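You operate a simulated robot arm through the tools that you are given. There is no shell and no other tool.

The job below is to be done with a simulated two-armed robot. You get a single attempt, and the scene is never put back.

## Task
Swap the short jar in the shaker for the tall jar and run a wash.
Fine: loosen the star knob, then stand the short jar on the bench before the hood. Knob tight again, lids shut; watch till the cup stops, then switch off. Set down upright: what you pick out. Where these are worked on the way, their far stop is far enough and under half their travel is too little: star knob.

Only the result counts: the job must be done as asked and must still hold three seconds after the hand-in. Knocking over, shifting, dropping, spilling or breaking anything else fails it. A push-on lid holds only when it is set on centred and level and pressed home; a screw cap is set on level and turned clockwise until tight.

## Robot
Two 6-joint arms with fingered hands on one trunk that stands fixed in place. Base frame: the origin is at the foot of the trunk, x ahead of it, y to its left, z up; the work surface is at about z = 0.8. Readings come in m, degrees, newtons and seconds.
The left shoulder is at [0.02, 0.157, 0.829], the right one opposite. With the tool pointing down near the work surface each hand reaches from about 0.34 to 0.84 m from the base axis, measured 20 degrees to its own side. Payload 4.1 kg a hand.
The tool frame of a hand sits at the grasp point between the pads (the TCP): z along the fingers, y along the line on which they close. The tips reach 0.033 m beyond it. Largest opening 0.112 m; the body of the gripper starts 0.039 m behind the TCP. The gripper is a hand of 4 fingers: y runs from the thumb to the fingers, the wrist lies at [-0.016, -0.118, -0.2] in the tool frame, and closing takes about 1.5 s.
Orientation is that of the tool frame in the base frame, as a unit quaternion [w, x, y, z]. With the fingers straight down and the wrist toward the robot, the tool's x, y and z point along [0, 1, 0], [1, 0, 0] and [0, 0, -1] of the base frame.

## Interface
- The arms move only by the tool send_rows. It takes "left_targets", "right_targets" or both (then of equal length, played together; a hand with none holds still); each is a list of rows, each a list of 3 entries, a list of its own where there are three numbers: the closure, from 0 (fully open) to 1 (shut), then the shift along the tool's x, y, z in m, then the turn, a rotation vector about the tool's x, y, z in degrees. In form: [[grip, [tx, ty, tz], [rx, ry, rz]], ...]. A call has 1 to 20 rows; each row shifts and turns the commanded pose from where the row before left it, along the tool's axes as they then stand. Each row takes 0.2 s and may step no farther than 0.05 m and 8.6 degrees from the row before; otherwise, or with a gripper value out of range, the whole call is refused. Where a pose cannot be reached the arm comes as near as it can. A force on the tool above 40 N (or 10 N above the force at the start of the call, whichever is more), or a blocked arm, ends the call early, and 0.2 s more pass. The fingers move at their own pace (about 0.072 m/s each) and stop on an object; they squeeze with about 29 N. The grip force told is the motor's: it shows also when the fingers shut on nothing. Time passes only in rows, and 0.2 s behind the last, so rows that do not move let the fingers close. The reply holds the time, the measured pose of the TCP, the force on the tool along the base axes, the opening and the grip force, in the units named above and with some noise, with the torque about the TCP (base axes, N m) and any sound that the robot's microphone picked up.
- Cameras (640 x 400 px; columns grow to the right, rows downward): "scene" is now at [0.0539, 0.0183, 1.4598]; the picture's right is [0.20, -0.98, 0.00], its down [-0.57, -0.12, -0.81] and it looks along [0.80, 0.16, -0.58] (base axes); focal length 316 px, centre (320, 200). "left" rides on the left gripper at [-0.066, -0.089, -0.13] in its tool frame; the picture's right is [-0.79, -0.29, 0.54], its down [0.55, -0.71, 0.44] and it looks along [0.26, 0.64, 0.72] (tool axes); focal length 247 px, centre (320, 200). "right" rides on the right gripper at [0.066, -0.089, -0.13] in its tool frame; the picture's right is [-0.79, 0.29, -0.54], its down [-0.55, -0.71, 0.44] and it looks along [-0.26, 0.64, 0.72] (tool axes); focal length 247 px, centre (320, 200). There is no depth. A picture from a camera that has moved, and an enlarged one, comes with that camera's place and axes in the base frame and with its lens.
- snapshot(camera): a new picture of that camera. No time passes.
- grasp_type(shape, hand): the hand has 4 fingers and takes this shape, open, in about a second: jaw (thumb against the fingers, like two jaws); tri (thumb and two fingers); tip (a fingertip pinch); poke (one finger out to press); point (the index stretched); flat (the hand flat); cup (the hand cupped); fist (a fist). The gripper value then closes the fingers along that shape, each until it touches; the sizes above hold for jaw. It gives what a move gives, with no picture.
- head_to(pan, tilt): turns the head with the scene camera to pan (to the left, within 86 degrees either way) and tilt (down, from -29 to 69), counted from straight ahead of the robot. It gives what a move gives.
- enlarge(camera, box): a new picture of the part [left, top, right, bottom] of that camera's present view, enlarged. No time passes.
- job_done(): hands the job in; it is judged then, once.

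Places have to be worked out from the pictures, the camera data and where the tool is seen. Open the grippers and draw the arms clear of the work before you hand the job in, unless the task says otherwise.

The tools are called after "Request:" as a command line: name --argument value ..., lists and objects as JSON in quotes. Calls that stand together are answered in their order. send_rows: Moves the arms, as the interface text tells. Its arguments: {"type":"object","properties":{"left_targets":{"type":"array"},"right_targets":{"type":"array"}},"required":[]} The other tools are called the same way: grasp_type (shape, hand) gives the hand a shape; head_to (pan, tilt) turns the head that bears the scene camera; snapshot (camera) takes a picture; enlarge (camera, box) takes an enlarged picture of a part of a camera's view; job_done () hands the job in.

At the start:

```text
time: 0.0
left_ee_pos: [0.4325, 0.2363, 1.2172]
left_orientation: [0.0, 0.707, 0.707, 0.001]
left_wrist_force: [-0.2, 0.6, 0.1]
left_torque: [-0.01, -0.03, -0.02]
left_gripper_width: 0.1113
left_grasp_force: 0.0
left_shape: jaw
right_ee_pos: [0.517, -0.1738, 1.1706]
right_orientation: [0.001, 0.707, 0.707, -0.001]
right_wrist_force: [0.3, 0.8, 0.2]
right_torque: [0.01, 0.03, 0.0]
right_gripper_width: 0.1117
right_grasp_force: 0.0
right_shape: jaw
head pan, tilt: [11.7, 35.6]
```

scene: 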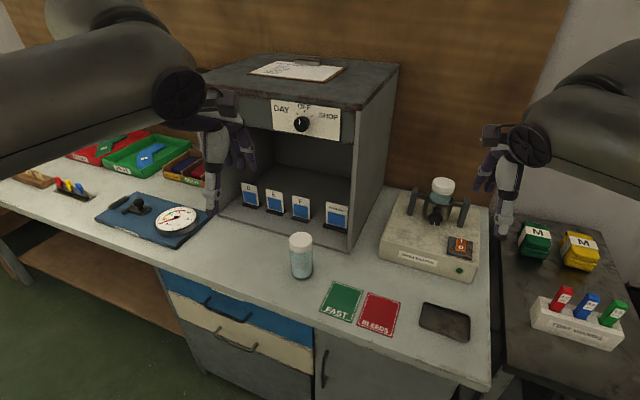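
right: 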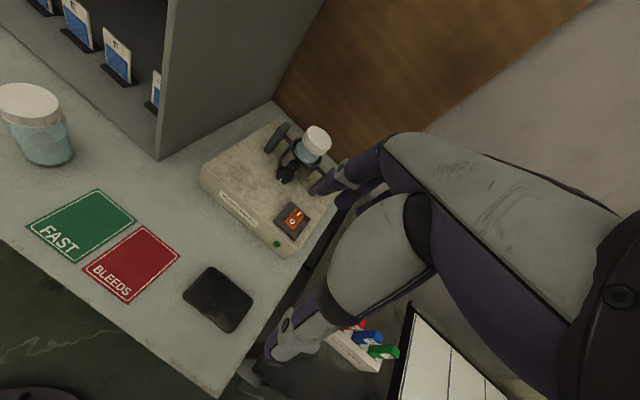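
left: 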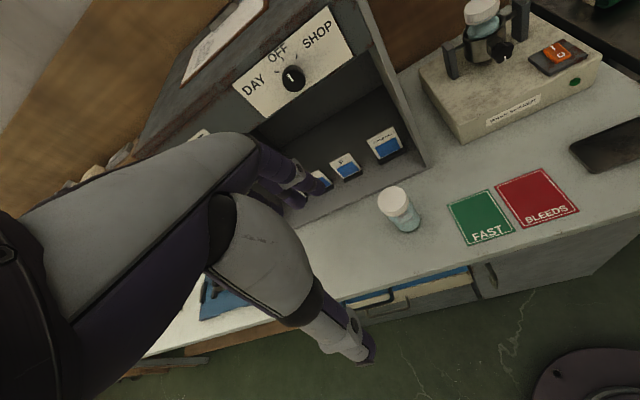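

I see the shaker on the right with the short jar clamped in a cup with a star knob, and the tall jar on the bench in front of the hood. I'll take close-ups first to work out geometry.

Request:
enlarge --camera "scene" --box '[370, 165, 500, 295]'

Request:
enlarge --camera "right" --box '[190, 90, 360, 260]'

Request:
enlarge --camera "left" --box '[410, 0, 640, 150]'

Request:
enlarge --camera "scene" --box '[200, 160, 400, 300]'

```text
3.08 times, centred on (435, 230) of scene
camera zoom: at [0.0539, 0.0183, 1.4598], right [0.2, -0.98, 0.0], down [-0.57, -0.12, -0.81], along [0.8, 0.16, -0.58], focal length 972 px, centre (-34, 108)
```

zoom: 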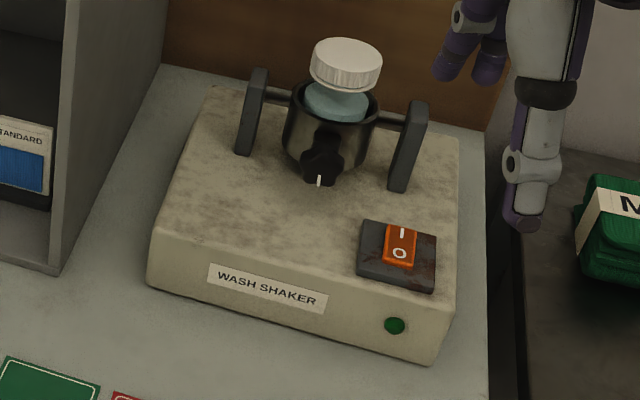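

```text
2.35 times, centred on (275, 175) of right
camera zoom: at [0.4285, -0.1069, 1.3], right [0.29, -0.79, 0.54], down [-0.71, -0.55, -0.44], along [0.64, -0.26, -0.72], focal length 581 px, centre (426, 259)
```

zoom: 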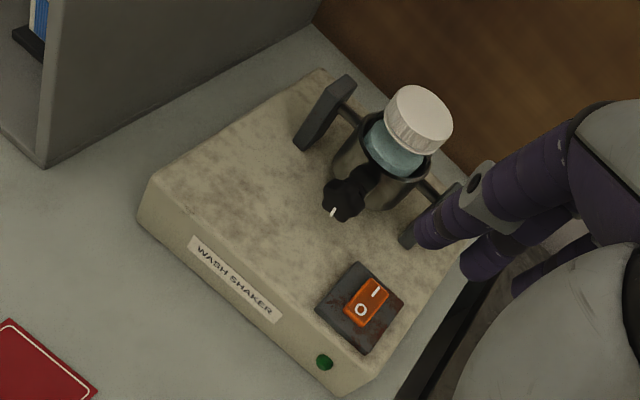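

```text
2.67 times, centred on (525, 75) of left
camera zoom: at [0.3427, 0.1696, 1.3471], right [-0.29, -0.79, -0.54], down [-0.71, 0.55, -0.44], along [0.64, 0.26, -0.72], focal length 659 px, centre (-227, 533)
```

zoom: 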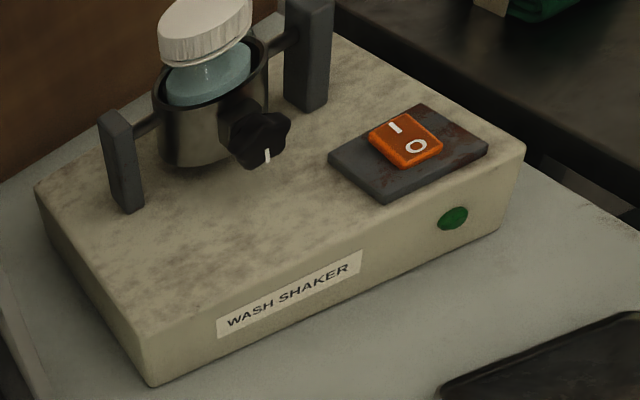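

```text
2.86 times, centred on (300, 230) of scene
camera zoom: at [0.0539, 0.0183, 1.4598], right [0.2, -0.98, 0.0], down [-0.57, -0.12, -0.81], along [0.8, 0.16, -0.58], focal length 903 px, centre (377, 114)
```

zoom: 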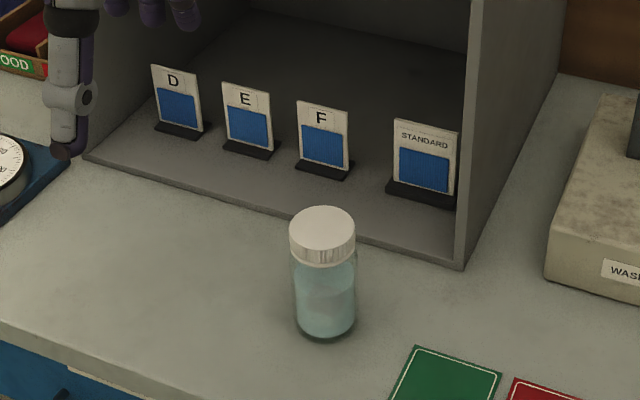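

The knob triangulates to about (0.757, -0.151, 0.931) and the cup axis to about (0.826, -0.164). I'll zoom further to pin down the knob, cup rim, lid and switch.

Request:
enlarge --camera "scene" --box '[415, 170, 465, 210]'

Request:
enlarge --camera "right" --box '[260, 110, 340, 200]'

Request:
enlarge --camera "left" --box '[440, 0, 540, 70]'

Request:
enlarge --camera "scene" --box '[435, 225, 485, 280]'

Request:
enlarge --camera "scene" --box '[250, 190, 470, 350]'

```text
10.00 times, centred on (440, 190) of scene
camera zoom: at [0.0539, 0.0183, 1.4598], right [0.2, -0.98, 0.0], down [-0.57, -0.12, -0.81], along [0.8, 0.16, -0.58], focal length 3160 px, centre (-880, 300)
```

zoom: 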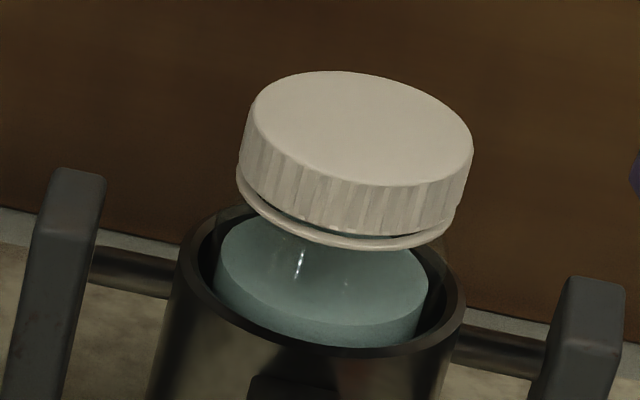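

```text
4.44 times, centred on (300, 155) of right
camera zoom: at [0.4285, -0.1069, 1.3], right [0.29, -0.79, 0.54], down [-0.71, -0.55, -0.44], along [0.64, -0.26, -0.72], focal length 1098 px, centre (409, 400)
```

zoom: 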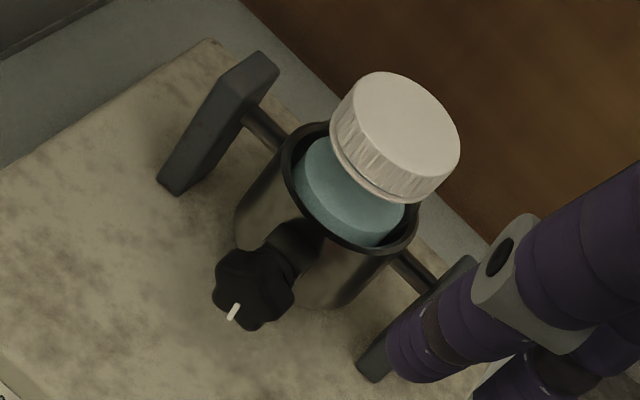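

```text
5.71 times, centred on (490, 35) of left
camera zoom: at [0.3427, 0.1696, 1.3471], right [-0.29, -0.79, -0.54], down [-0.71, 0.55, -0.44], along [0.64, 0.26, -0.72], focal length 1411 px, centre (-651, 1143)
```

zoom: 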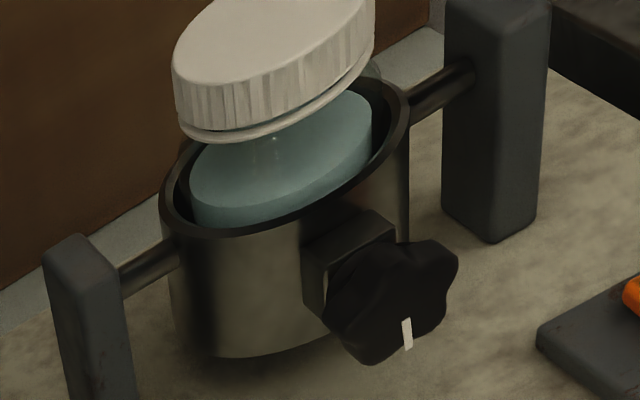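

```text
7.27 times, centred on (460, 252) of scene
camera zoom: at [0.0539, 0.0183, 1.4598], right [0.2, -0.98, 0.0], down [-0.57, -0.12, -0.81], along [0.8, 0.16, -0.58], focal length 2298 px, centre (-698, -182)
```

zoom: 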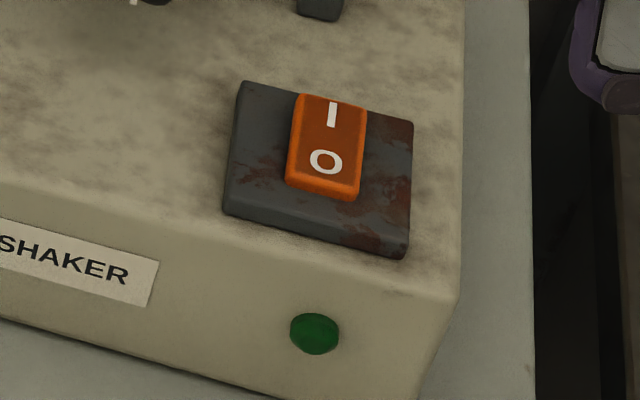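

```text
2.50 times, centred on (360, 270) of scene
camera zoom: at [0.0539, 0.0183, 1.4598], right [0.2, -0.98, 0.0], down [-0.57, -0.12, -0.81], along [0.8, 0.16, -0.58], focal length 790 px, centre (220, 25)
```

zoom: 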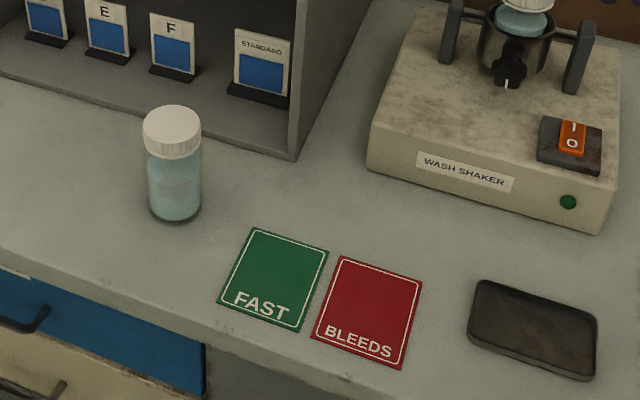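

The geometry is consistent: cup rim centre is about (0.829, -0.165, 0.949) and the lid top about z 1.000. The knob faces the robot, yawed about 10°, so I'll first turn the right hand in place to point forward with its wrist to the right.

Request:
send_rows --right_targets '[[0.3, [0, 0, 0], [0, 0, -8]], [0.3, [0, 0, 0], [0, 0, -8]], [0.3, [0, 0, 0], [0, 0, -8]], [0.3, [0, 0, 0], [0, 0, -8]], [0.3, [0, 0, 0], [0, 0, -8]], [0.3, [0, 0, 0], [0, 0, -8]], [0.3, [0, 0, 0], [0, 0, -8]], [0.3, [0, 0, 0], [0, 0, -8]], [0.3, [0, 0, 0], [0, 0, -8]], [0.3, [0, 0, 0], [0, 0, -8]], [0.3, [0, 0, 0], [0, -8.2, 0]], [0.3, [0, 0, 0], [0, -8.2, 0]], [0.3, [0, 0, 0], [0, -8.2, 0]], [0.3, [0, 0, 0], [0, -8.2, 0]], [0.3, [0, 0, 0], [0, -8.2, 0]], [0.3, [0, 0, 0], [0, -8.2, 0]], [0.3, [0, 0, 0], [0, -8.2, 0]], [0.3, [0, 0, 0], [0, -8.2, 0]], [0.3, [0, 0, 0], [0, -8.2, 0]], [0.3, [0, 0, 0], [0, -8.2, 0]]]'

```text
time: 4.2
left_ee_pos: [0.4339, 0.2356, 1.2168]
left_orientation: [0.0, 0.707, 0.707, 0.0]
left_wrist_force: [-0.7, 0.1, -0.3]
left_torque: [-0.01, 0.01, 0.0]
left_gripper_width: 0.1118
left_grasp_force: 0.1
left_shape: jaw
right_ee_pos: [0.5164, -0.1723, 1.1706]
right_orientation: [0.654, 0.066, 0.751, -0.057]
right_wrist_force: [-1.1, -0.4, 0.7]
right_torque: [0.02, 0.04, -0.01]
right_gripper_width: 0.0787
right_grasp_force: 0.1
right_shape: jaw
head pan, tilt: [11.7, 35.6]
```

The hand turned cleanly. I finish the tilt to horizontal and move to a standoff about 9 cm in front of the knob.

Request:
send_rows --right_targets '[[0.3, [0, 0, 0], [0, -8, 0]], [0.3, [0.03, 0.008, 0.018], [0, 0, 0]], [0.3, [0.03, 0.008, 0.018], [0, 0, 0]], [0.3, [0.03, 0.008, 0.018], [0, 0, 0]], [0.3, [0.03, 0.008, 0.018], [0, 0, 0]], [0.3, [0.03, 0.008, 0.018], [0, 0, 0]], [0.3, [0.03, 0.008, 0.018], [0, 0, 0]], [0.3, [0.03, 0.008, 0.018], [0, 0, 0]], [0.3, [0.03, 0.008, 0.017], [0, 0, 0]], [0.3, [0, 0, 0], [0, 0, 0]]]'

Request:
snapshot --camera "right"

Request:
snapshot --camera "scene"

Request:
enlarge --camera "left" --box '[400, 0, 640, 150]'

```text
time: 6.4
left_ee_pos: [0.4324, 0.2356, 1.2173]
left_orientation: [0.0, 0.707, 0.707, 0.0]
left_wrist_force: [0.3, -0.3, 0.9]
left_torque: [0.0, 0.02, 0.01]
left_gripper_width: 0.1114
left_grasp_force: 0.1
left_shape: jaw
right_ee_pos: [0.6706, -0.135, 0.9295]
right_orientation: [0.705, 0.062, 0.704, -0.062]
right_wrist_force: [0.0, -0.5, 0.7]
right_torque: [-0.03, -0.02, -0.05]
right_gripper_width: 0.0786
right_grasp_force: 0.1
right_shape: jaw
head pan, tilt: [11.7, 35.6]
```

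```text
taken
camera right: at [0.5268, -0.2001, 0.8627], right [-0.48, 0.38, 0.79], down [0.3, -0.78, 0.55], along [0.82, 0.51, 0.26], focal length 247 px, centre (320, 200)
```

right: 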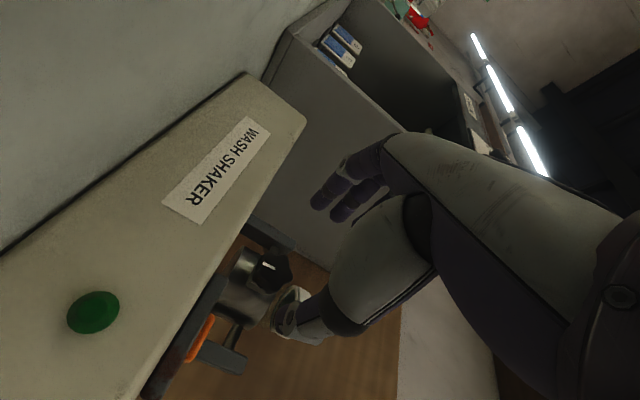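

```text
taken
```

scene: 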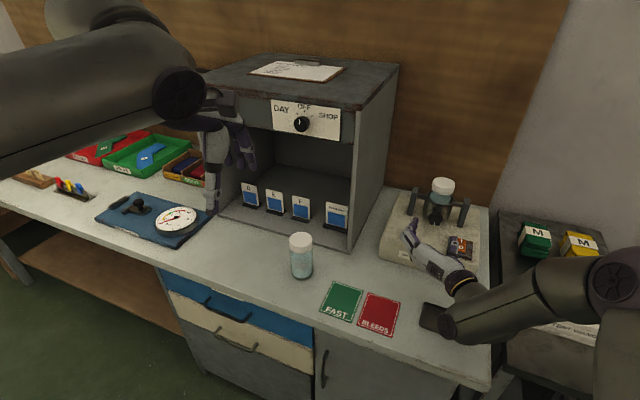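

```text
2.67 times, centred on (520, 75) of left
camera zoom: at [0.3426, 0.1696, 1.3471], right [-0.29, -0.79, -0.54], down [-0.71, 0.55, -0.44], along [0.64, 0.26, -0.72], focal length 659 px, centre (-213, 533)
```

zoom: 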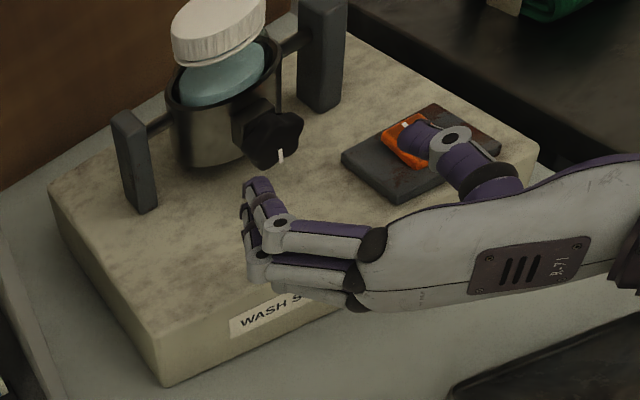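

The hand is at the standoff with thumb right and fingers left, and the knob lies straight ahead along the tool axis. I advance so the pads straddle the knob, then check with the cameras.

Request:
send_rows --right_targets '[[0.3, [0, 0, 0.02], [0, 0, 0]], [0.3, [0, 0, 0.02], [0, 0, 0]], [0.3, [0, 0, 0.015], [0, 0, 0]], [0.3, [0, 0, 0.01], [0, 0, 0]], [0.3, [0, 0, 0.01], [0, 0, 0]], [0.3, [0, 0, 0], [0, 0, 0]]]'

Request:
enlarge --camera "left" --box '[440, 0, 560, 80]'

Request:
enlarge --camera "right" --box '[180, 180, 420, 380]'

Request:
enlarge --camera "scene" --box '[400, 170, 490, 260]'

```text
time: 7.8
left_ee_pos: [0.4334, 0.2351, 1.2161]
left_orientation: [0.0, 0.707, 0.707, 0.0]
left_wrist_force: [-0.6, 0.3, 0.2]
left_torque: [0.0, -0.03, 0.0]
left_gripper_width: 0.1115
left_grasp_force: 0.0
left_shape: jaw
right_ee_pos: [0.7435, -0.1483, 0.9307]
right_orientation: [0.704, 0.062, 0.705, -0.062]
right_wrist_force: [-0.1, 0.6, -0.2]
right_torque: [0.02, 0.0, -0.01]
right_gripper_width: 0.0785
right_grasp_force: 0.0
right_shape: jaw
head pan, tilt: [11.7, 35.6]
```

```text
5.00 times, centred on (500, 40) of left
camera zoom: at [0.3427, 0.1696, 1.3471], right [-0.29, -0.79, -0.54], down [-0.71, 0.55, -0.44], along [0.64, 0.26, -0.72], focal length 1235 px, centre (-580, 1000)
```

zoom: 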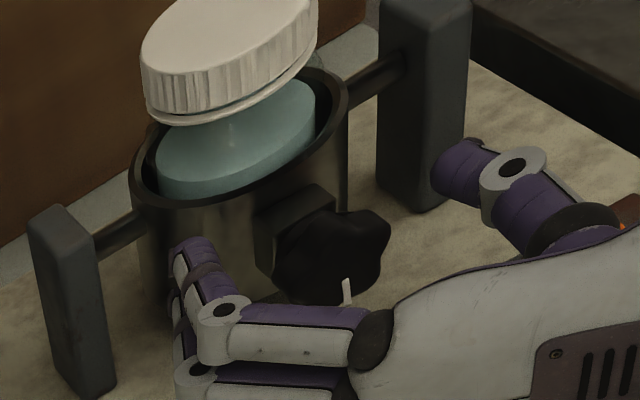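

```text
2.00 times, centred on (300, 280) of right
camera zoom: at [0.6009, -0.213, 0.8635], right [-0.48, 0.38, 0.79], down [0.31, -0.78, 0.55], along [0.82, 0.51, 0.26], focal length 494 px, centre (360, 40)
```

zoom: 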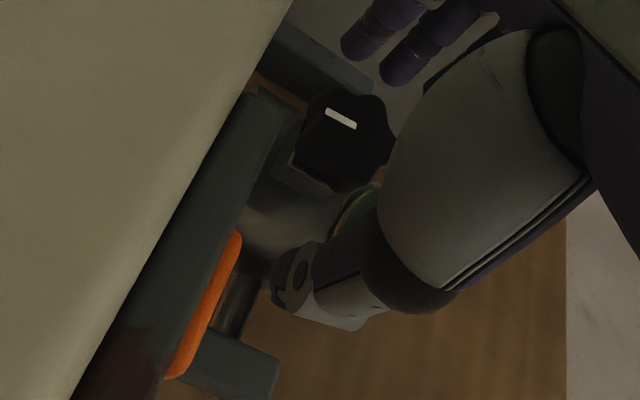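

```text
4.44 times, centred on (445, 215) of scene
camera zoom: at [0.0539, 0.0183, 1.4598], right [0.2, -0.98, 0.0], down [-0.57, -0.12, -0.81], along [0.8, 0.16, -0.58], focal length 1405 px, centre (-236, 133)
```

zoom: 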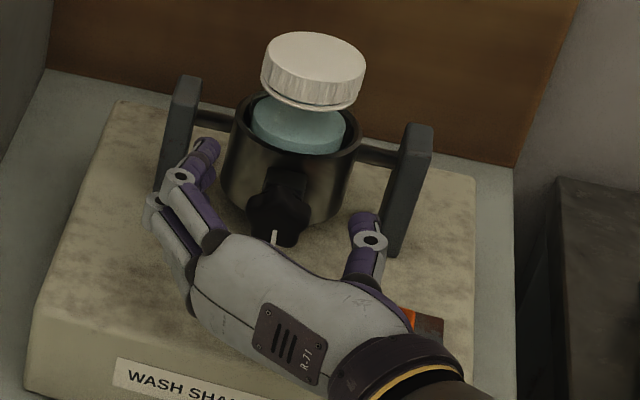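

Knob is centred between thumb and fingers. I close the hand on it.

Request:
send_rows --right_targets '[[0.6, [0, 0, 0.004], [0, 0, 0]], [1, [0, 0, 0], [0, 0, 0]], [1, [0, 0, 0], [0, 0, 0]], [1, [0, 0, 0], [0, 0, 0]], [1, [0, 0, 0], [0, 0, 0]], [1, [0, 0, 0], [0, 0, 0]], [1, [0, 0, 0], [0, 0, 0]], [1, [0, 0, 0], [0, 0, 0]]]'

Request:
enlarge --camera "left" --box '[440, 0, 560, 80]'

Request:
enlarge --camera "scene" --box '[400, 170, 490, 260]'

```text
time: 9.6
left_ee_pos: [0.4325, 0.2348, 1.2163]
left_orientation: [0.001, 0.708, 0.707, 0.0]
left_wrist_force: [0.3, -0.1, -0.4]
left_torque: [0.0, 0.01, -0.01]
left_gripper_width: 0.1115
left_grasp_force: 0.1
left_shape: jaw
right_ee_pos: [0.7483, -0.1496, 0.9307]
right_orientation: [0.704, 0.062, 0.704, -0.062]
right_wrist_force: [10.2, -5.4, 2.1]
right_torque: [-0.04, -0.07, 0.03]
right_gripper_width: 0.0221
right_grasp_force: 29.3
right_shape: jaw
head pan, tilt: [11.7, 35.6]
```

```text
5.00 times, centred on (500, 40) of left
camera zoom: at [0.3431, 0.1694, 1.347], right [-0.29, -0.79, -0.54], down [-0.71, 0.55, -0.44], along [0.64, 0.26, -0.72], focal length 1235 px, centre (-580, 1000)
```

zoom: 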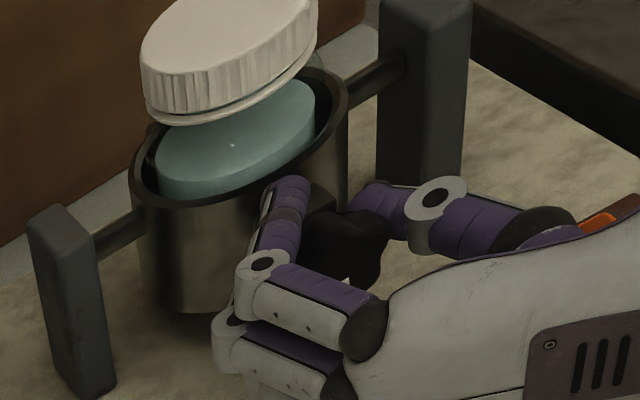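

```text
4.44 times, centred on (445, 215) of scene
camera zoom: at [0.0543, 0.0181, 1.4598], right [0.2, -0.98, 0.0], down [-0.57, -0.12, -0.81], along [0.8, 0.16, -0.58], focal length 1405 px, centre (-236, 133)
```

zoom: 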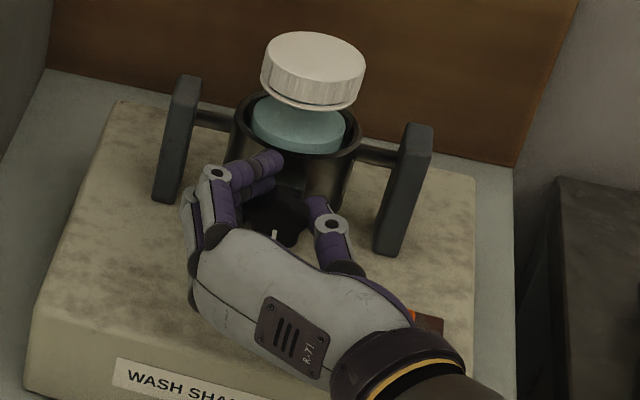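

The opening of 0.022 suggests the tips slipped behind the knob head onto its neck. I'll reopen, back off about 1 cm and regrip.

Request:
send_rows --right_targets '[[0.4, [0, 0, 0], [0, 0, 0]], [0.4, [0, 0, 0], [0, 0, 0]], [0.4, [0, 0, 0], [0, 0, 0]], [0.4, [0, 0, -0.013], [0, 0, 0]], [1, [0, 0, 0], [0, 0, 0]], [1, [0, 0, 0], [0, 0, 0]], [1, [0, 0, 0], [0, 0, 0]], [1, [0, 0, 0], [0, 0, 0]], [1, [0, 0, 0], [0, 0, 0]], [1, [0, 0, 0], [0, 0, 0]], [1, [0, 0, 0], [0, 0, 0]]]'

Request:
enlarge --camera "left" --box '[440, 0, 560, 80]'

Request:
enlarge --camera "scene" --box '[400, 170, 490, 260]'

```text
time: 12.0
left_ee_pos: [0.4326, 0.2343, 1.2163]
left_orientation: [0.0, 0.707, 0.707, 0.0]
left_wrist_force: [0.4, 1.2, 0.1]
left_torque: [0.01, 0.01, 0.0]
left_gripper_width: 0.1116
left_grasp_force: 0.1
left_shape: jaw
right_ee_pos: [0.7347, -0.1479, 0.9303]
right_orientation: [0.704, 0.062, 0.704, -0.062]
right_wrist_force: [-2.8, -2.3, 0.0]
right_torque: [0.0, 0.04, -0.07]
right_gripper_width: 0.0235
right_grasp_force: 29.0
right_shape: jaw
head pan, tilt: [11.7, 35.6]
```

```text
5.00 times, centred on (500, 40) of left
camera zoom: at [0.3427, 0.1694, 1.3471], right [-0.29, -0.79, -0.54], down [-0.71, 0.55, -0.44], along [0.64, 0.26, -0.72], focal length 1235 px, centre (-580, 1000)
```

zoom: 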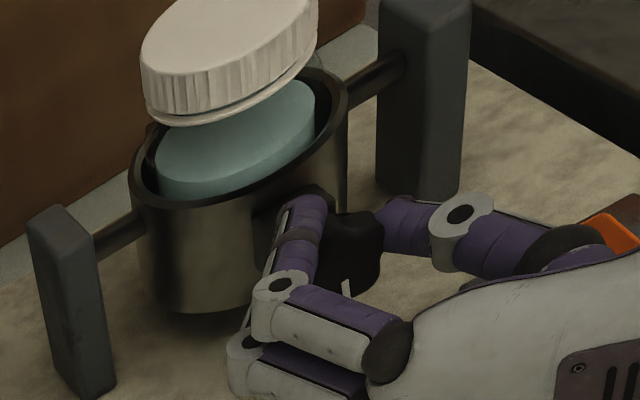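

```text
4.44 times, centred on (445, 215) of scene
camera zoom: at [0.0538, 0.0182, 1.4598], right [0.2, -0.98, 0.0], down [-0.57, -0.12, -0.81], along [0.8, 0.16, -0.58], focal length 1405 px, centre (-236, 133)
```

zoom: 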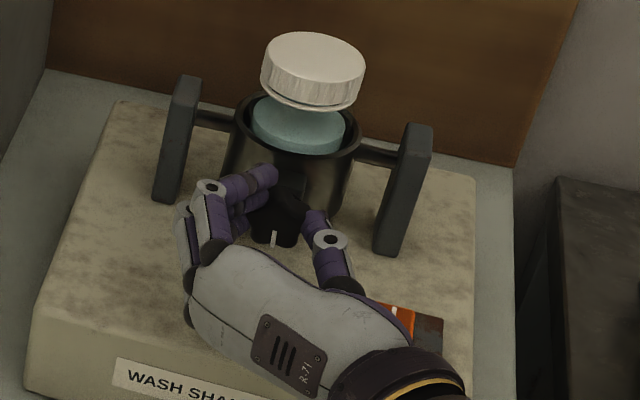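

Now the pads flank the knob itself with forces near zero. I try a loosening turn (counter-clockwise seen from the front) of 40° and check the white pointer.

Request:
send_rows --right_targets '[[1, [0, 0, 0], [0, 0, -8]], [1, [0, 0, 0], [0, 0, -8]], [1, [0, 0, 0], [0, 0, -8]], [1, [0, 0, 0], [0, 0, -8]], [1, [0, 0, 0], [0, 0, -8]]]'

Request:
enlarge --camera "left" --box '[440, 0, 560, 80]'

Request:
enlarge --camera "scene" --box '[400, 170, 490, 260]'

```text
time: 13.2
left_ee_pos: [0.4329, 0.2353, 1.2168]
left_orientation: [0.0, 0.707, 0.707, 0.0]
left_wrist_force: [0.6, 0.4, 0.2]
left_torque: [0.03, 0.01, 0.0]
left_gripper_width: 0.1117
left_grasp_force: 0.0
left_shape: jaw
right_ee_pos: [0.7338, -0.1438, 0.9311]
right_orientation: [0.641, -0.184, 0.682, -0.299]
right_wrist_force: [3.5, 3.5, 0.1]
right_torque: [0.06, 0.07, 0.16]
right_gripper_width: 0.0229
right_grasp_force: 28.5
right_shape: jaw
head pan, tilt: [11.7, 35.6]
```

```text
5.00 times, centred on (500, 40) of left
camera zoom: at [0.3428, 0.1698, 1.3471], right [-0.29, -0.79, -0.54], down [-0.71, 0.55, -0.44], along [0.64, 0.26, -0.72], focal length 1235 px, centre (-580, 1000)
```

zoom: 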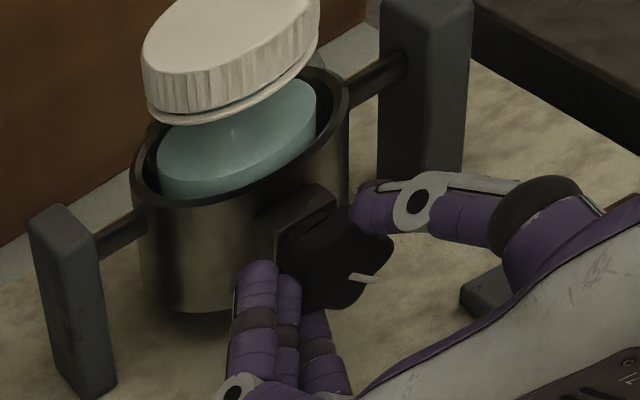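

```text
4.44 times, centred on (445, 215) of scene
camera zoom: at [0.054, 0.0185, 1.4598], right [0.2, -0.98, 0.0], down [-0.57, -0.12, -0.81], along [0.8, 0.16, -0.58], focal length 1405 px, centre (-236, 133)
```

zoom: 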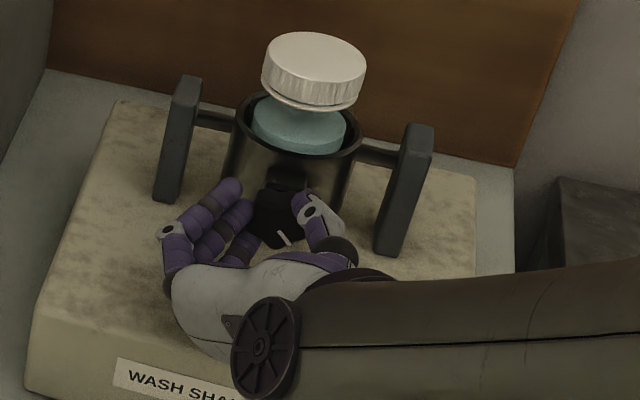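

The pointer moved counter-clockwise, so the knob follows the hand. I continue turning.

Request:
send_rows --right_targets '[[1, [0, 0, 0], [0, 0, -8]], [1, [0, 0, 0], [0, 0, -8]], [1, [0, 0, 0], [0, 0, -8]], [1, [0, 0, 0], [0, 0, -8]], [1, [0, 0, 0], [0, 0, -8]]]'

Request:
enlarge --camera "left" --box '[440, 0, 560, 80]'

Request:
enlarge --camera "scene" --box '[400, 170, 490, 260]'

```text
time: 13.9
left_ee_pos: [0.4314, 0.2361, 1.2172]
left_orientation: [0.0, 0.707, 0.707, 0.0]
left_wrist_force: [0.5, 0.1, 0.0]
left_torque: [0.02, 0.0, 0.01]
left_gripper_width: 0.1119
left_grasp_force: 0.1
left_shape: jaw
right_ee_pos: [0.7236, -0.1607, 0.9198]
right_orientation: [0.618, -0.268, 0.641, -0.368]
right_wrist_force: [-13.8, 13.0, 11.4]
right_torque: [0.38, -0.09, 0.44]
right_gripper_width: 0.0194
right_grasp_force: 29.5
right_shape: jaw
right hand out of reach, approached as far as the arm can: row 2, 3
head pan, tilt: [11.7, 35.6]
stopped in row 3 (right hand): the force on the tool passed its limit at 51 N (the readings are from after the stop); the commanded pose is now the measured one
```

```text
5.00 times, centred on (500, 40) of left
camera zoom: at [0.3421, 0.1699, 1.3471], right [-0.29, -0.79, -0.54], down [-0.71, 0.55, -0.44], along [0.64, 0.26, -0.72], focal length 1235 px, centre (-580, 1000)
```

zoom: 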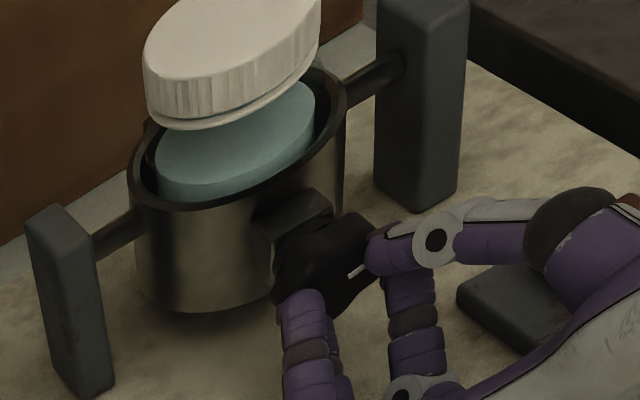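

```text
4.44 times, centred on (445, 215) of scene
camera zoom: at [0.0529, 0.0189, 1.4599], right [0.2, -0.98, 0.0], down [-0.57, -0.12, -0.81], along [0.8, 0.16, -0.58], focal length 1405 px, centre (-236, 133)
```

zoom: 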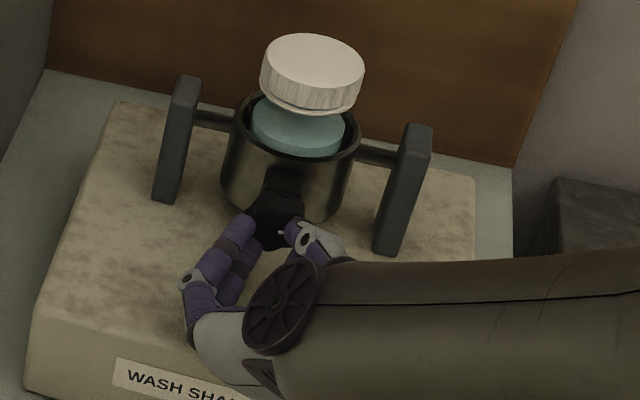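

The arm ran out of reach at about 55° of turn and the force limit stopped it; the pointer is now near 4 o'clock. I release, back off, and look at the knob.

Request:
send_rows --right_targets '[[0.4, [0, 0, 0], [0, 0, 0]], [0.4, [0, 0, 0], [0, 0, 0]], [0.3, [0, 0, 0], [0, 0, 0]], [0.3, [0, 0, 0], [0, 0, 0]], [0.3, [0, 0, -0.03], [0, 0, 0]], [0.3, [0, 0, -0.02], [0, 0, 0]]]'

Request:
enlarge --camera "left" --box '[440, 0, 560, 80]'

Request:
enlarge --camera "scene" --box '[400, 170, 490, 260]'

```text
time: 14.7
left_ee_pos: [0.4323, 0.2366, 1.2166]
left_orientation: [0.0, 0.708, 0.706, 0.0]
left_wrist_force: [0.5, 0.0, 0.6]
left_torque: [0.01, 0.0, 0.01]
left_gripper_width: 0.112
left_grasp_force: 0.1
left_shape: jaw
right_ee_pos: [0.7291, -0.1677, 0.9312]
right_orientation: [0.625, -0.257, 0.635, -0.375]
right_wrist_force: [-0.4, -6.0, 14.1]
right_torque: [0.2, 0.21, 0.06]
right_gripper_width: 0.0759
right_grasp_force: 0.1
right_shape: jaw
head pan, tilt: [11.7, 35.6]
stopped in row 3 (right hand): the force on the tool passed its limit at 42 N (the readings are from after the stop); the commanded pose is now the measured one
```

```text
5.00 times, centred on (500, 40) of left
camera zoom: at [0.3425, 0.1693, 1.347], right [-0.29, -0.79, -0.54], down [-0.71, 0.55, -0.44], along [0.64, 0.26, -0.72], focal length 1235 px, centre (-580, 1000)
```

zoom: 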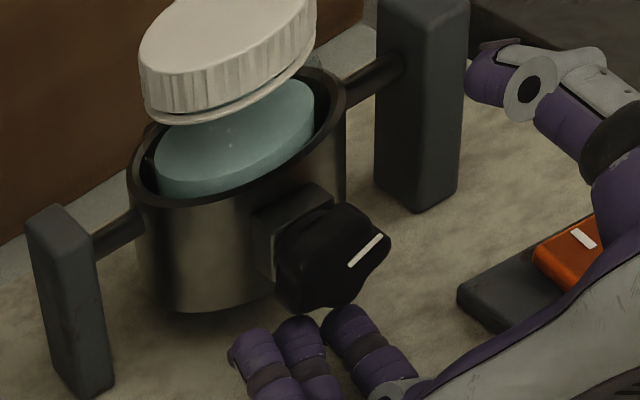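

```text
4.44 times, centred on (445, 215) of scene
camera zoom: at [0.0534, 0.0182, 1.4598], right [0.2, -0.98, 0.0], down [-0.57, -0.12, -0.81], along [0.8, 0.16, -0.58], focal length 1405 px, centre (-236, 133)
```

zoom: 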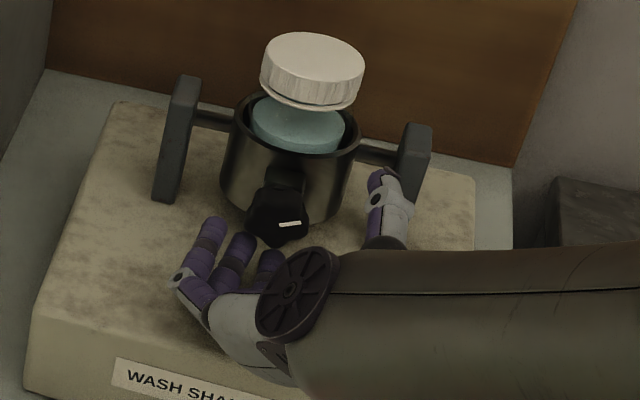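

The pointer is now at about 3 o'clock, a 90° turn; opening pressed the lower fingers on the shaker top. I lift a centimetre, back off, and rotate the hand back for a second grip.

Request:
send_rows --right_targets '[[0.4, [-0.006, -0.008, 0], [0, 0, 0]], [0.4, [0, 0, -0.02], [0, 0, 0]], [0.4, [0, 0, -0.02], [0, 0, 0]], [0.4, [0, 0, -0.02], [0, 0, 0]], [0.4, [0, 0, 0], [0, 0, 8]], [0.4, [0, 0, 0], [0, 0, 8]], [0.4, [0, 0, 0], [0, 0, 8]], [0.4, [0, 0, 0], [0, 0, 8]], [0.4, [0, 0, 0], [0, 0, 8]], [0.4, [0, 0, 0], [0, 0, 8]], [0.4, [0, 0, 0], [0, 0, 8]], [0.4, [0, 0, 0], [0, 0, 8]], [0.4, [0, 0, 0], [0, 0, 0]]]'

```text
time: 17.5
left_ee_pos: [0.432, 0.2351, 1.2174]
left_orientation: [0.0, 0.707, 0.707, 0.001]
left_wrist_force: [0.1, 0.1, -0.2]
left_torque: [0.0, -0.01, -0.03]
left_gripper_width: 0.1116
left_grasp_force: 0.1
left_shape: jaw
right_ee_pos: [0.6682, -0.1563, 0.9319]
right_orientation: [0.725, 0.118, 0.678, 0.014]
right_wrist_force: [-0.9, -0.2, 0.1]
right_torque: [0.0, 0.0, 0.0]
right_gripper_width: 0.0673
right_grasp_force: 0.0
right_shape: jaw
head pan, tilt: [11.7, 35.6]
```

Hand is rotated back with its wrist slightly below horizontal. I square the axis, re-centre on the knob axis, advance and close again.

Request:
send_rows --right_targets '[[0.4, [0, 0, 0], [1.2, 3, 0]], [0.4, [0, 0, 0], [0, 0, 6]], [0.4, [0.0073, 0.0185, 0], [0, 0, 0]], [0.4, [0, 0, 0.02], [0, 0, 0]], [0.4, [0, 0, 0.02], [0, 0, 0]], [0.4, [0, 0, 0.015], [0, 0, 0]], [0.4, [0, 0, 0.008], [0, 0, 0]], [1, [0, 0, 0], [0, 0, 0]], [1, [0, 0, 0], [0, 0, 0]], [1, [0, 0, 0], [0, 0, 0]], [1, [0, 0, 0], [0, 0, 0]], [1, [0, 0, 0], [0, 0, 0]], [1, [0, 0, 0], [0, 0, 0]]]'

Request:
enlarge --camera "left" --box '[440, 0, 560, 80]'

Request:
enlarge --camera "scene" --box '[400, 170, 490, 260]'

```text
time: 20.3
left_ee_pos: [0.4326, 0.2351, 1.2157]
left_orientation: [0.0, 0.707, 0.707, 0.0]
left_wrist_force: [0.4, 0.7, -0.1]
left_torque: [-0.01, 0.03, 0.01]
left_gripper_width: 0.1118
left_grasp_force: 0.1
left_shape: jaw
right_ee_pos: [0.733, -0.1472, 0.9313]
right_orientation: [0.704, 0.162, 0.69, 0.046]
right_wrist_force: [-0.2, -3.4, -0.8]
right_torque: [0.0, 0.05, -0.08]
right_gripper_width: 0.0231
right_grasp_force: 29.0
right_shape: jaw
head pan, tilt: [11.7, 35.6]
```

```text
5.00 times, centred on (500, 40) of left
camera zoom: at [0.3428, 0.1694, 1.347], right [-0.29, -0.79, -0.54], down [-0.71, 0.55, -0.44], along [0.64, 0.26, -0.72], focal length 1235 px, centre (-580, 1000)
```

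zoom: 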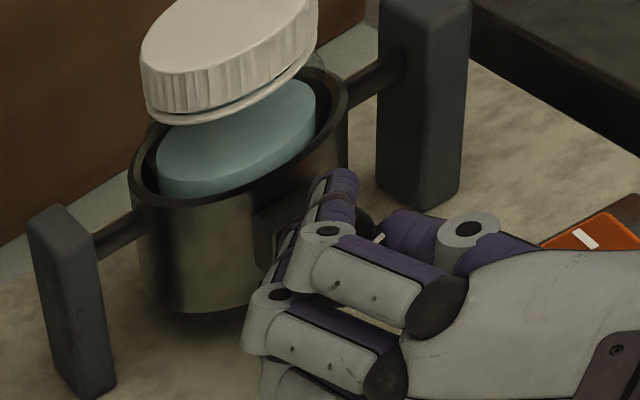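

```text
4.44 times, centred on (445, 215) of scene
camera zoom: at [0.0539, 0.0182, 1.4598], right [0.2, -0.98, 0.0], down [-0.57, -0.12, -0.81], along [0.8, 0.16, -0.58], focal length 1405 px, centre (-236, 133)
```

zoom: 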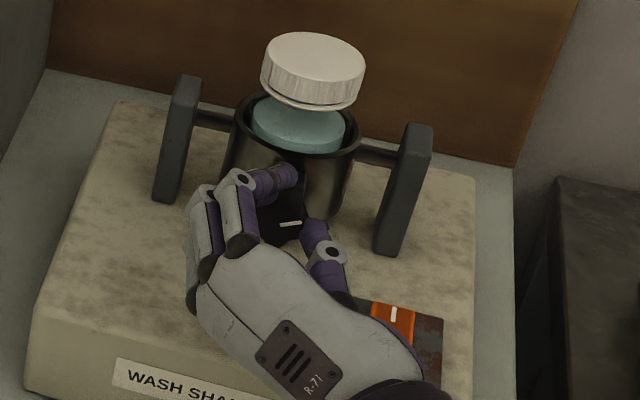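

Good grip, pointer at 3 o'clock. I turn another 56° counter-clockwise, staying within the reach limit found before.

Request:
send_rows --right_targets '[[1, [0, 0, 0], [0, 0, -8]], [1, [0, 0, 0], [0, 0, -8]], [1, [0, 0, 0], [0, 0, -8]], [1, [0, 0, 0], [0, 0, -8]], [1, [0, 0, 0], [0, 0, -8]], [1, [0, 0, 0], [0, 0, -8]], [1, [0, 0, 0], [0, 0, -7]]]'

Request:
enlarge --camera "left" --box '[440, 0, 560, 80]'

Request:
enlarge --camera "scene" --box '[400, 170, 490, 260]'

```text
time: 21.9
left_ee_pos: [0.4316, 0.2357, 1.2162]
left_orientation: [0.0, 0.707, 0.707, 0.001]
left_wrist_force: [-0.1, -0.4, -1.2]
left_torque: [0.01, -0.01, -0.02]
left_gripper_width: 0.1118
left_grasp_force: 0.1
left_shape: jaw
right_ee_pos: [0.7338, -0.1456, 0.9303]
right_orientation: [0.645, -0.177, 0.687, -0.284]
right_wrist_force: [-1.3, 10.4, -1.4]
right_torque: [0.1, 0.12, 0.35]
right_gripper_width: 0.0231
right_grasp_force: 28.5
right_shape: jaw
head pan, tilt: [11.7, 35.6]
```

```text
5.00 times, centred on (500, 40) of left
camera zoom: at [0.3427, 0.17, 1.347], right [-0.29, -0.79, -0.54], down [-0.71, 0.55, -0.44], along [0.64, 0.26, -0.72], focal length 1235 px, centre (-580, 1000)
```

zoom: 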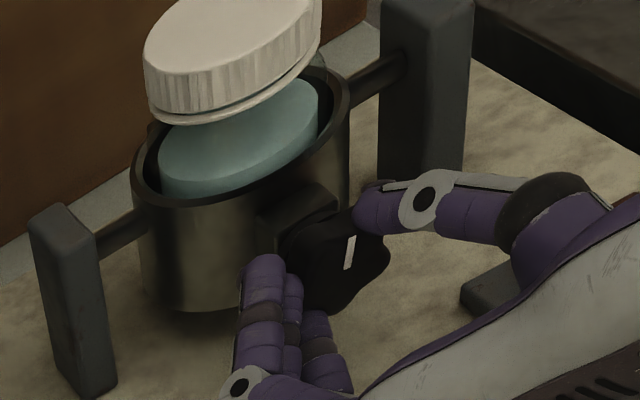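

```text
4.44 times, centred on (445, 215) of scene
camera zoom: at [0.0539, 0.0187, 1.4598], right [0.2, -0.98, 0.0], down [-0.57, -0.12, -0.81], along [0.8, 0.16, -0.58], focal length 1405 px, centre (-236, 133)
```

zoom: 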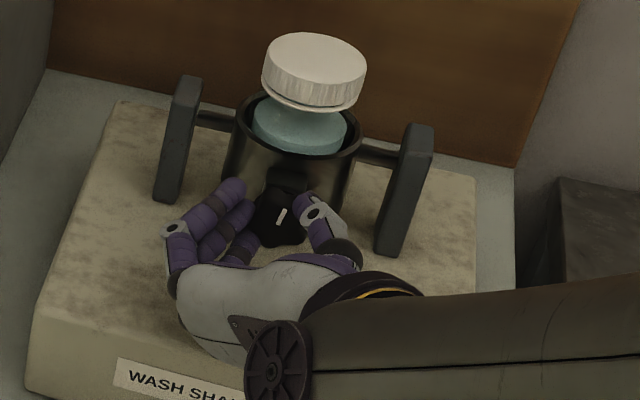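

Pointer is now near 1 o'clock (about 150° in total) without a hard stop felt. I release gently, rotate back and regrip for another pass.

Request:
send_rows --right_targets '[[0.5, [0, 0, 0], [0, 0, 0]], [0.45, [0, 0, 0], [0, 0, 0]], [0.45, [0, 0, 0], [0, 0, 0]], [0.45, [0, 0, -0.02], [0, 0, 0]], [0.45, [0, 0, -0.02], [0, 0, 0]], [0.45, [0, 0, -0.02], [0, 0, 0]], [0.45, [0, 0, 0], [0, 0, 8]], [0.45, [0, 0, 0], [0, 0, 8]], [0.4, [0, 0, 0], [0, 0, 8]], [0.4, [0, 0, 0], [0, 0, 8]], [0.4, [0, 0, 0], [0, 0, 8]], [0.4, [0, 0, 0], [0, 0, 8]], [0.4, [0, 0, 0], [0, 0, 8]]]'

Request:
enlarge --camera "left" --box '[440, 0, 560, 80]'

Request:
enlarge --camera "scene" --box '[400, 170, 490, 260]'

```text
time: 24.7
left_ee_pos: [0.4328, 0.2363, 1.2174]
left_orientation: [0.0, 0.707, 0.708, 0.0]
left_wrist_force: [-0.3, 0.3, 0.5]
left_torque: [0.03, -0.01, 0.03]
left_gripper_width: 0.1116
left_grasp_force: 0.0
left_shape: jaw
right_ee_pos: [0.6743, -0.1382, 0.9313]
right_orientation: [0.703, 0.168, 0.689, 0.054]
right_wrist_force: [0.0, -0.3, 0.6]
right_torque: [0.04, -0.02, -0.01]
right_gripper_width: 0.0668
right_grasp_force: 0.1
right_shape: jaw
head pan, tilt: [11.7, 35.6]
```

```text
5.00 times, centred on (500, 40) of left
camera zoom: at [0.3427, 0.1696, 1.3471], right [-0.29, -0.79, -0.54], down [-0.71, 0.55, -0.44], along [0.64, 0.26, -0.72], focal length 1235 px, centre (-580, 1000)
```

zoom: 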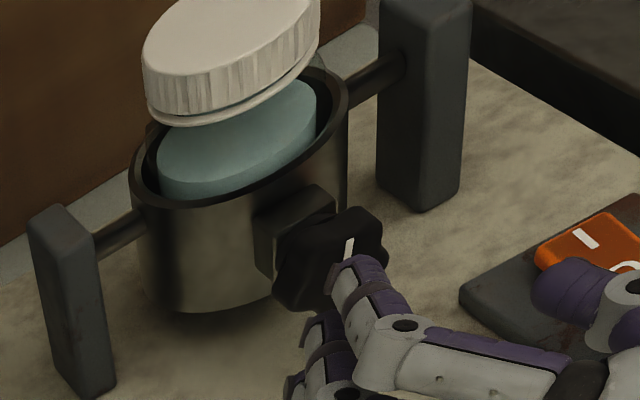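

```text
4.44 times, centred on (445, 215) of scene
camera zoom: at [0.0538, 0.0183, 1.4598], right [0.2, -0.98, 0.0], down [-0.57, -0.12, -0.81], along [0.8, 0.16, -0.58], focal length 1405 px, centre (-236, 133)
```

zoom: 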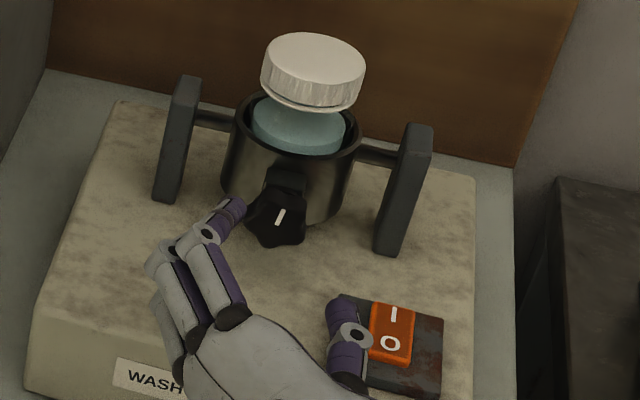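

The pointer sits just past 12 o'clock. I advance, regrip and turn again.

Request:
send_rows --right_targets '[[0.4, [0, 0, 0.02], [0, 0, 0]], [0.4, [0, 0, 0.02], [0, 0, 0]], [0.4, [0, 0, 0.02], [0, 0, 0]], [1, [0, 0, 0], [0, 0, 0]], [1, [0, 0, 0], [0, 0, 0]], [1, [0, 0, 0], [0, 0, 0]], [1, [0, 0, 0], [0, 0, 0]], [1, [0, 0, 0], [0, 0, 0]], [1, [0, 0, 0], [0, 0, 0]], [1, [0, 0, 0], [0, 0, -8]], [1, [0, 0, 0], [0, 0, -8]], [1, [0, 0, 0], [0, 0, -8]], [1, [0, 0, 0], [0, 0, -8]], [1, [0, 0, 0], [0, 0, -8]], [1, [0, 0, 0], [0, 0, -8]], [1, [0, 0, 0], [0, 0, -7]]]'

Request:
enlarge --camera "left" --box '[440, 0, 560, 80]'

Request:
enlarge --camera "scene" --box '[400, 170, 490, 260]'

```text
time: 28.1
left_ee_pos: [0.4331, 0.2369, 1.2164]
left_orientation: [0.0, 0.707, 0.707, 0.0]
left_wrist_force: [-0.1, -0.4, 1.3]
left_torque: [0.0, 0.02, 0.03]
left_gripper_width: 0.1115
left_grasp_force: 0.1
left_shape: jaw
right_ee_pos: [0.7345, -0.1437, 0.9328]
right_orientation: [0.651, -0.173, 0.685, -0.278]
right_wrist_force: [14.2, 21.3, 9.4]
right_torque: [0.48, -0.53, 0.56]
right_gripper_width: 0.0188
right_grasp_force: 29.1
right_shape: jaw
head pan, tilt: [11.7, 35.6]
```

```text
5.00 times, centred on (500, 40) of left
camera zoom: at [0.3427, 0.1709, 1.3469], right [-0.29, -0.79, -0.54], down [-0.71, 0.55, -0.44], along [0.64, 0.26, -0.72], focal length 1235 px, centre (-580, 1000)
```

zoom: 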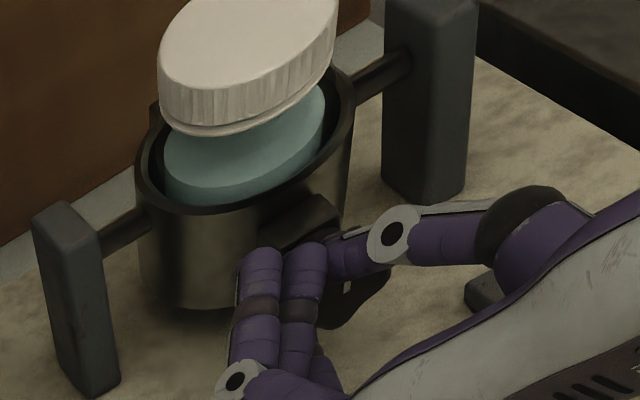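

```text
4.44 times, centred on (445, 215) of scene
camera zoom: at [0.0541, 0.0192, 1.4598], right [0.2, -0.98, 0.0], down [-0.57, -0.12, -0.81], along [0.8, 0.17, -0.58], focal length 1405 px, centre (-236, 133)
```

zoom: 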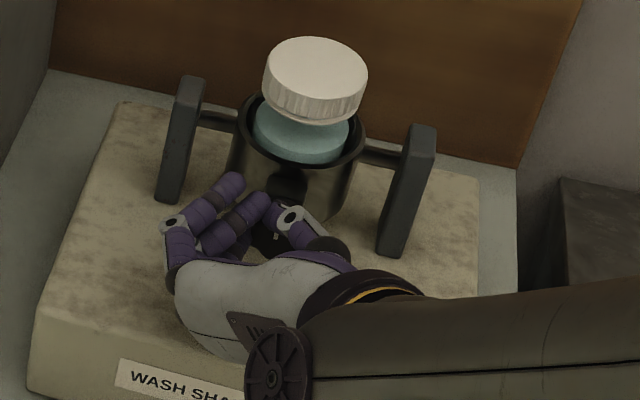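

The turn hit resistance: forces rose, fingers slipped and the cup is tipping slightly on its trunnions — likely the knob's far stop. I release gently without moving the hand and look.

Request:
send_rows --right_targets '[[0.7, [0, 0, 0], [0, 0, 0]], [0.6, [0, 0, 0], [0, 0, 0]], [0.5, [0, 0, 0], [0, 0, 0]], [0.45, [0, 0, 0], [0, 0, 0]], [0.45, [0, 0, 0], [0, 0, 0]]]'

Request:
enlarge --camera "left" --box '[440, 0, 560, 80]'

Request:
enlarge --camera "scene" --box '[400, 170, 490, 260]'

```text
time: 29.3
left_ee_pos: [0.4328, 0.2356, 1.2163]
left_orientation: [0.0, 0.707, 0.707, -0.001]
left_wrist_force: [0.6, -0.1, 0.1]
left_torque: [0.02, 0.03, -0.03]
left_gripper_width: 0.1115
left_grasp_force: 0.1
left_shape: jaw
right_ee_pos: [0.7328, -0.1474, 0.9313]
right_orientation: [0.648, -0.17, 0.688, -0.279]
right_wrist_force: [-0.2, 0.1, -0.4]
right_torque: [0.0, -0.01, 0.01]
right_gripper_width: 0.0609
right_grasp_force: 0.0
right_shape: jaw
head pan, tilt: [11.7, 35.6]
```

```text
5.00 times, centred on (500, 40) of left
camera zoom: at [0.3428, 0.1696, 1.347], right [-0.29, -0.79, -0.54], down [-0.71, 0.55, -0.44], along [0.64, 0.26, -0.72], focal length 1235 px, centre (-580, 1000)
```

zoom: 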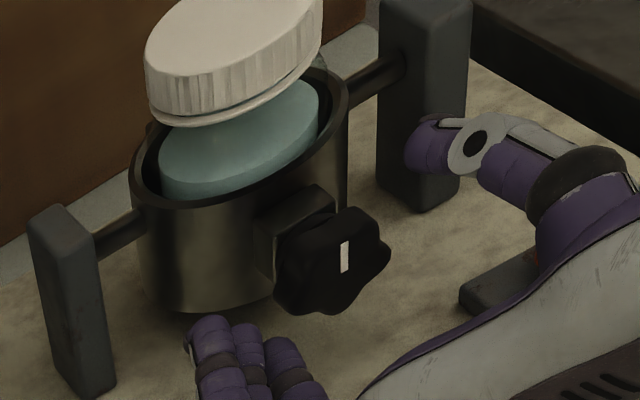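

```text
4.44 times, centred on (445, 215) of scene
camera zoom: at [0.0539, 0.0183, 1.4598], right [0.2, -0.98, 0.0], down [-0.57, -0.12, -0.81], along [0.8, 0.16, -0.58], focal length 1405 px, centre (-236, 133)
```

zoom: 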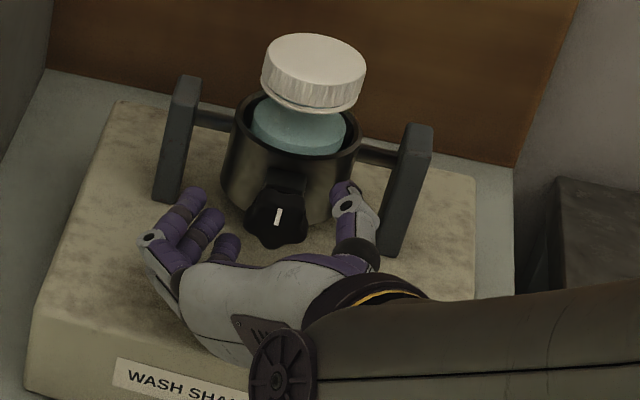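

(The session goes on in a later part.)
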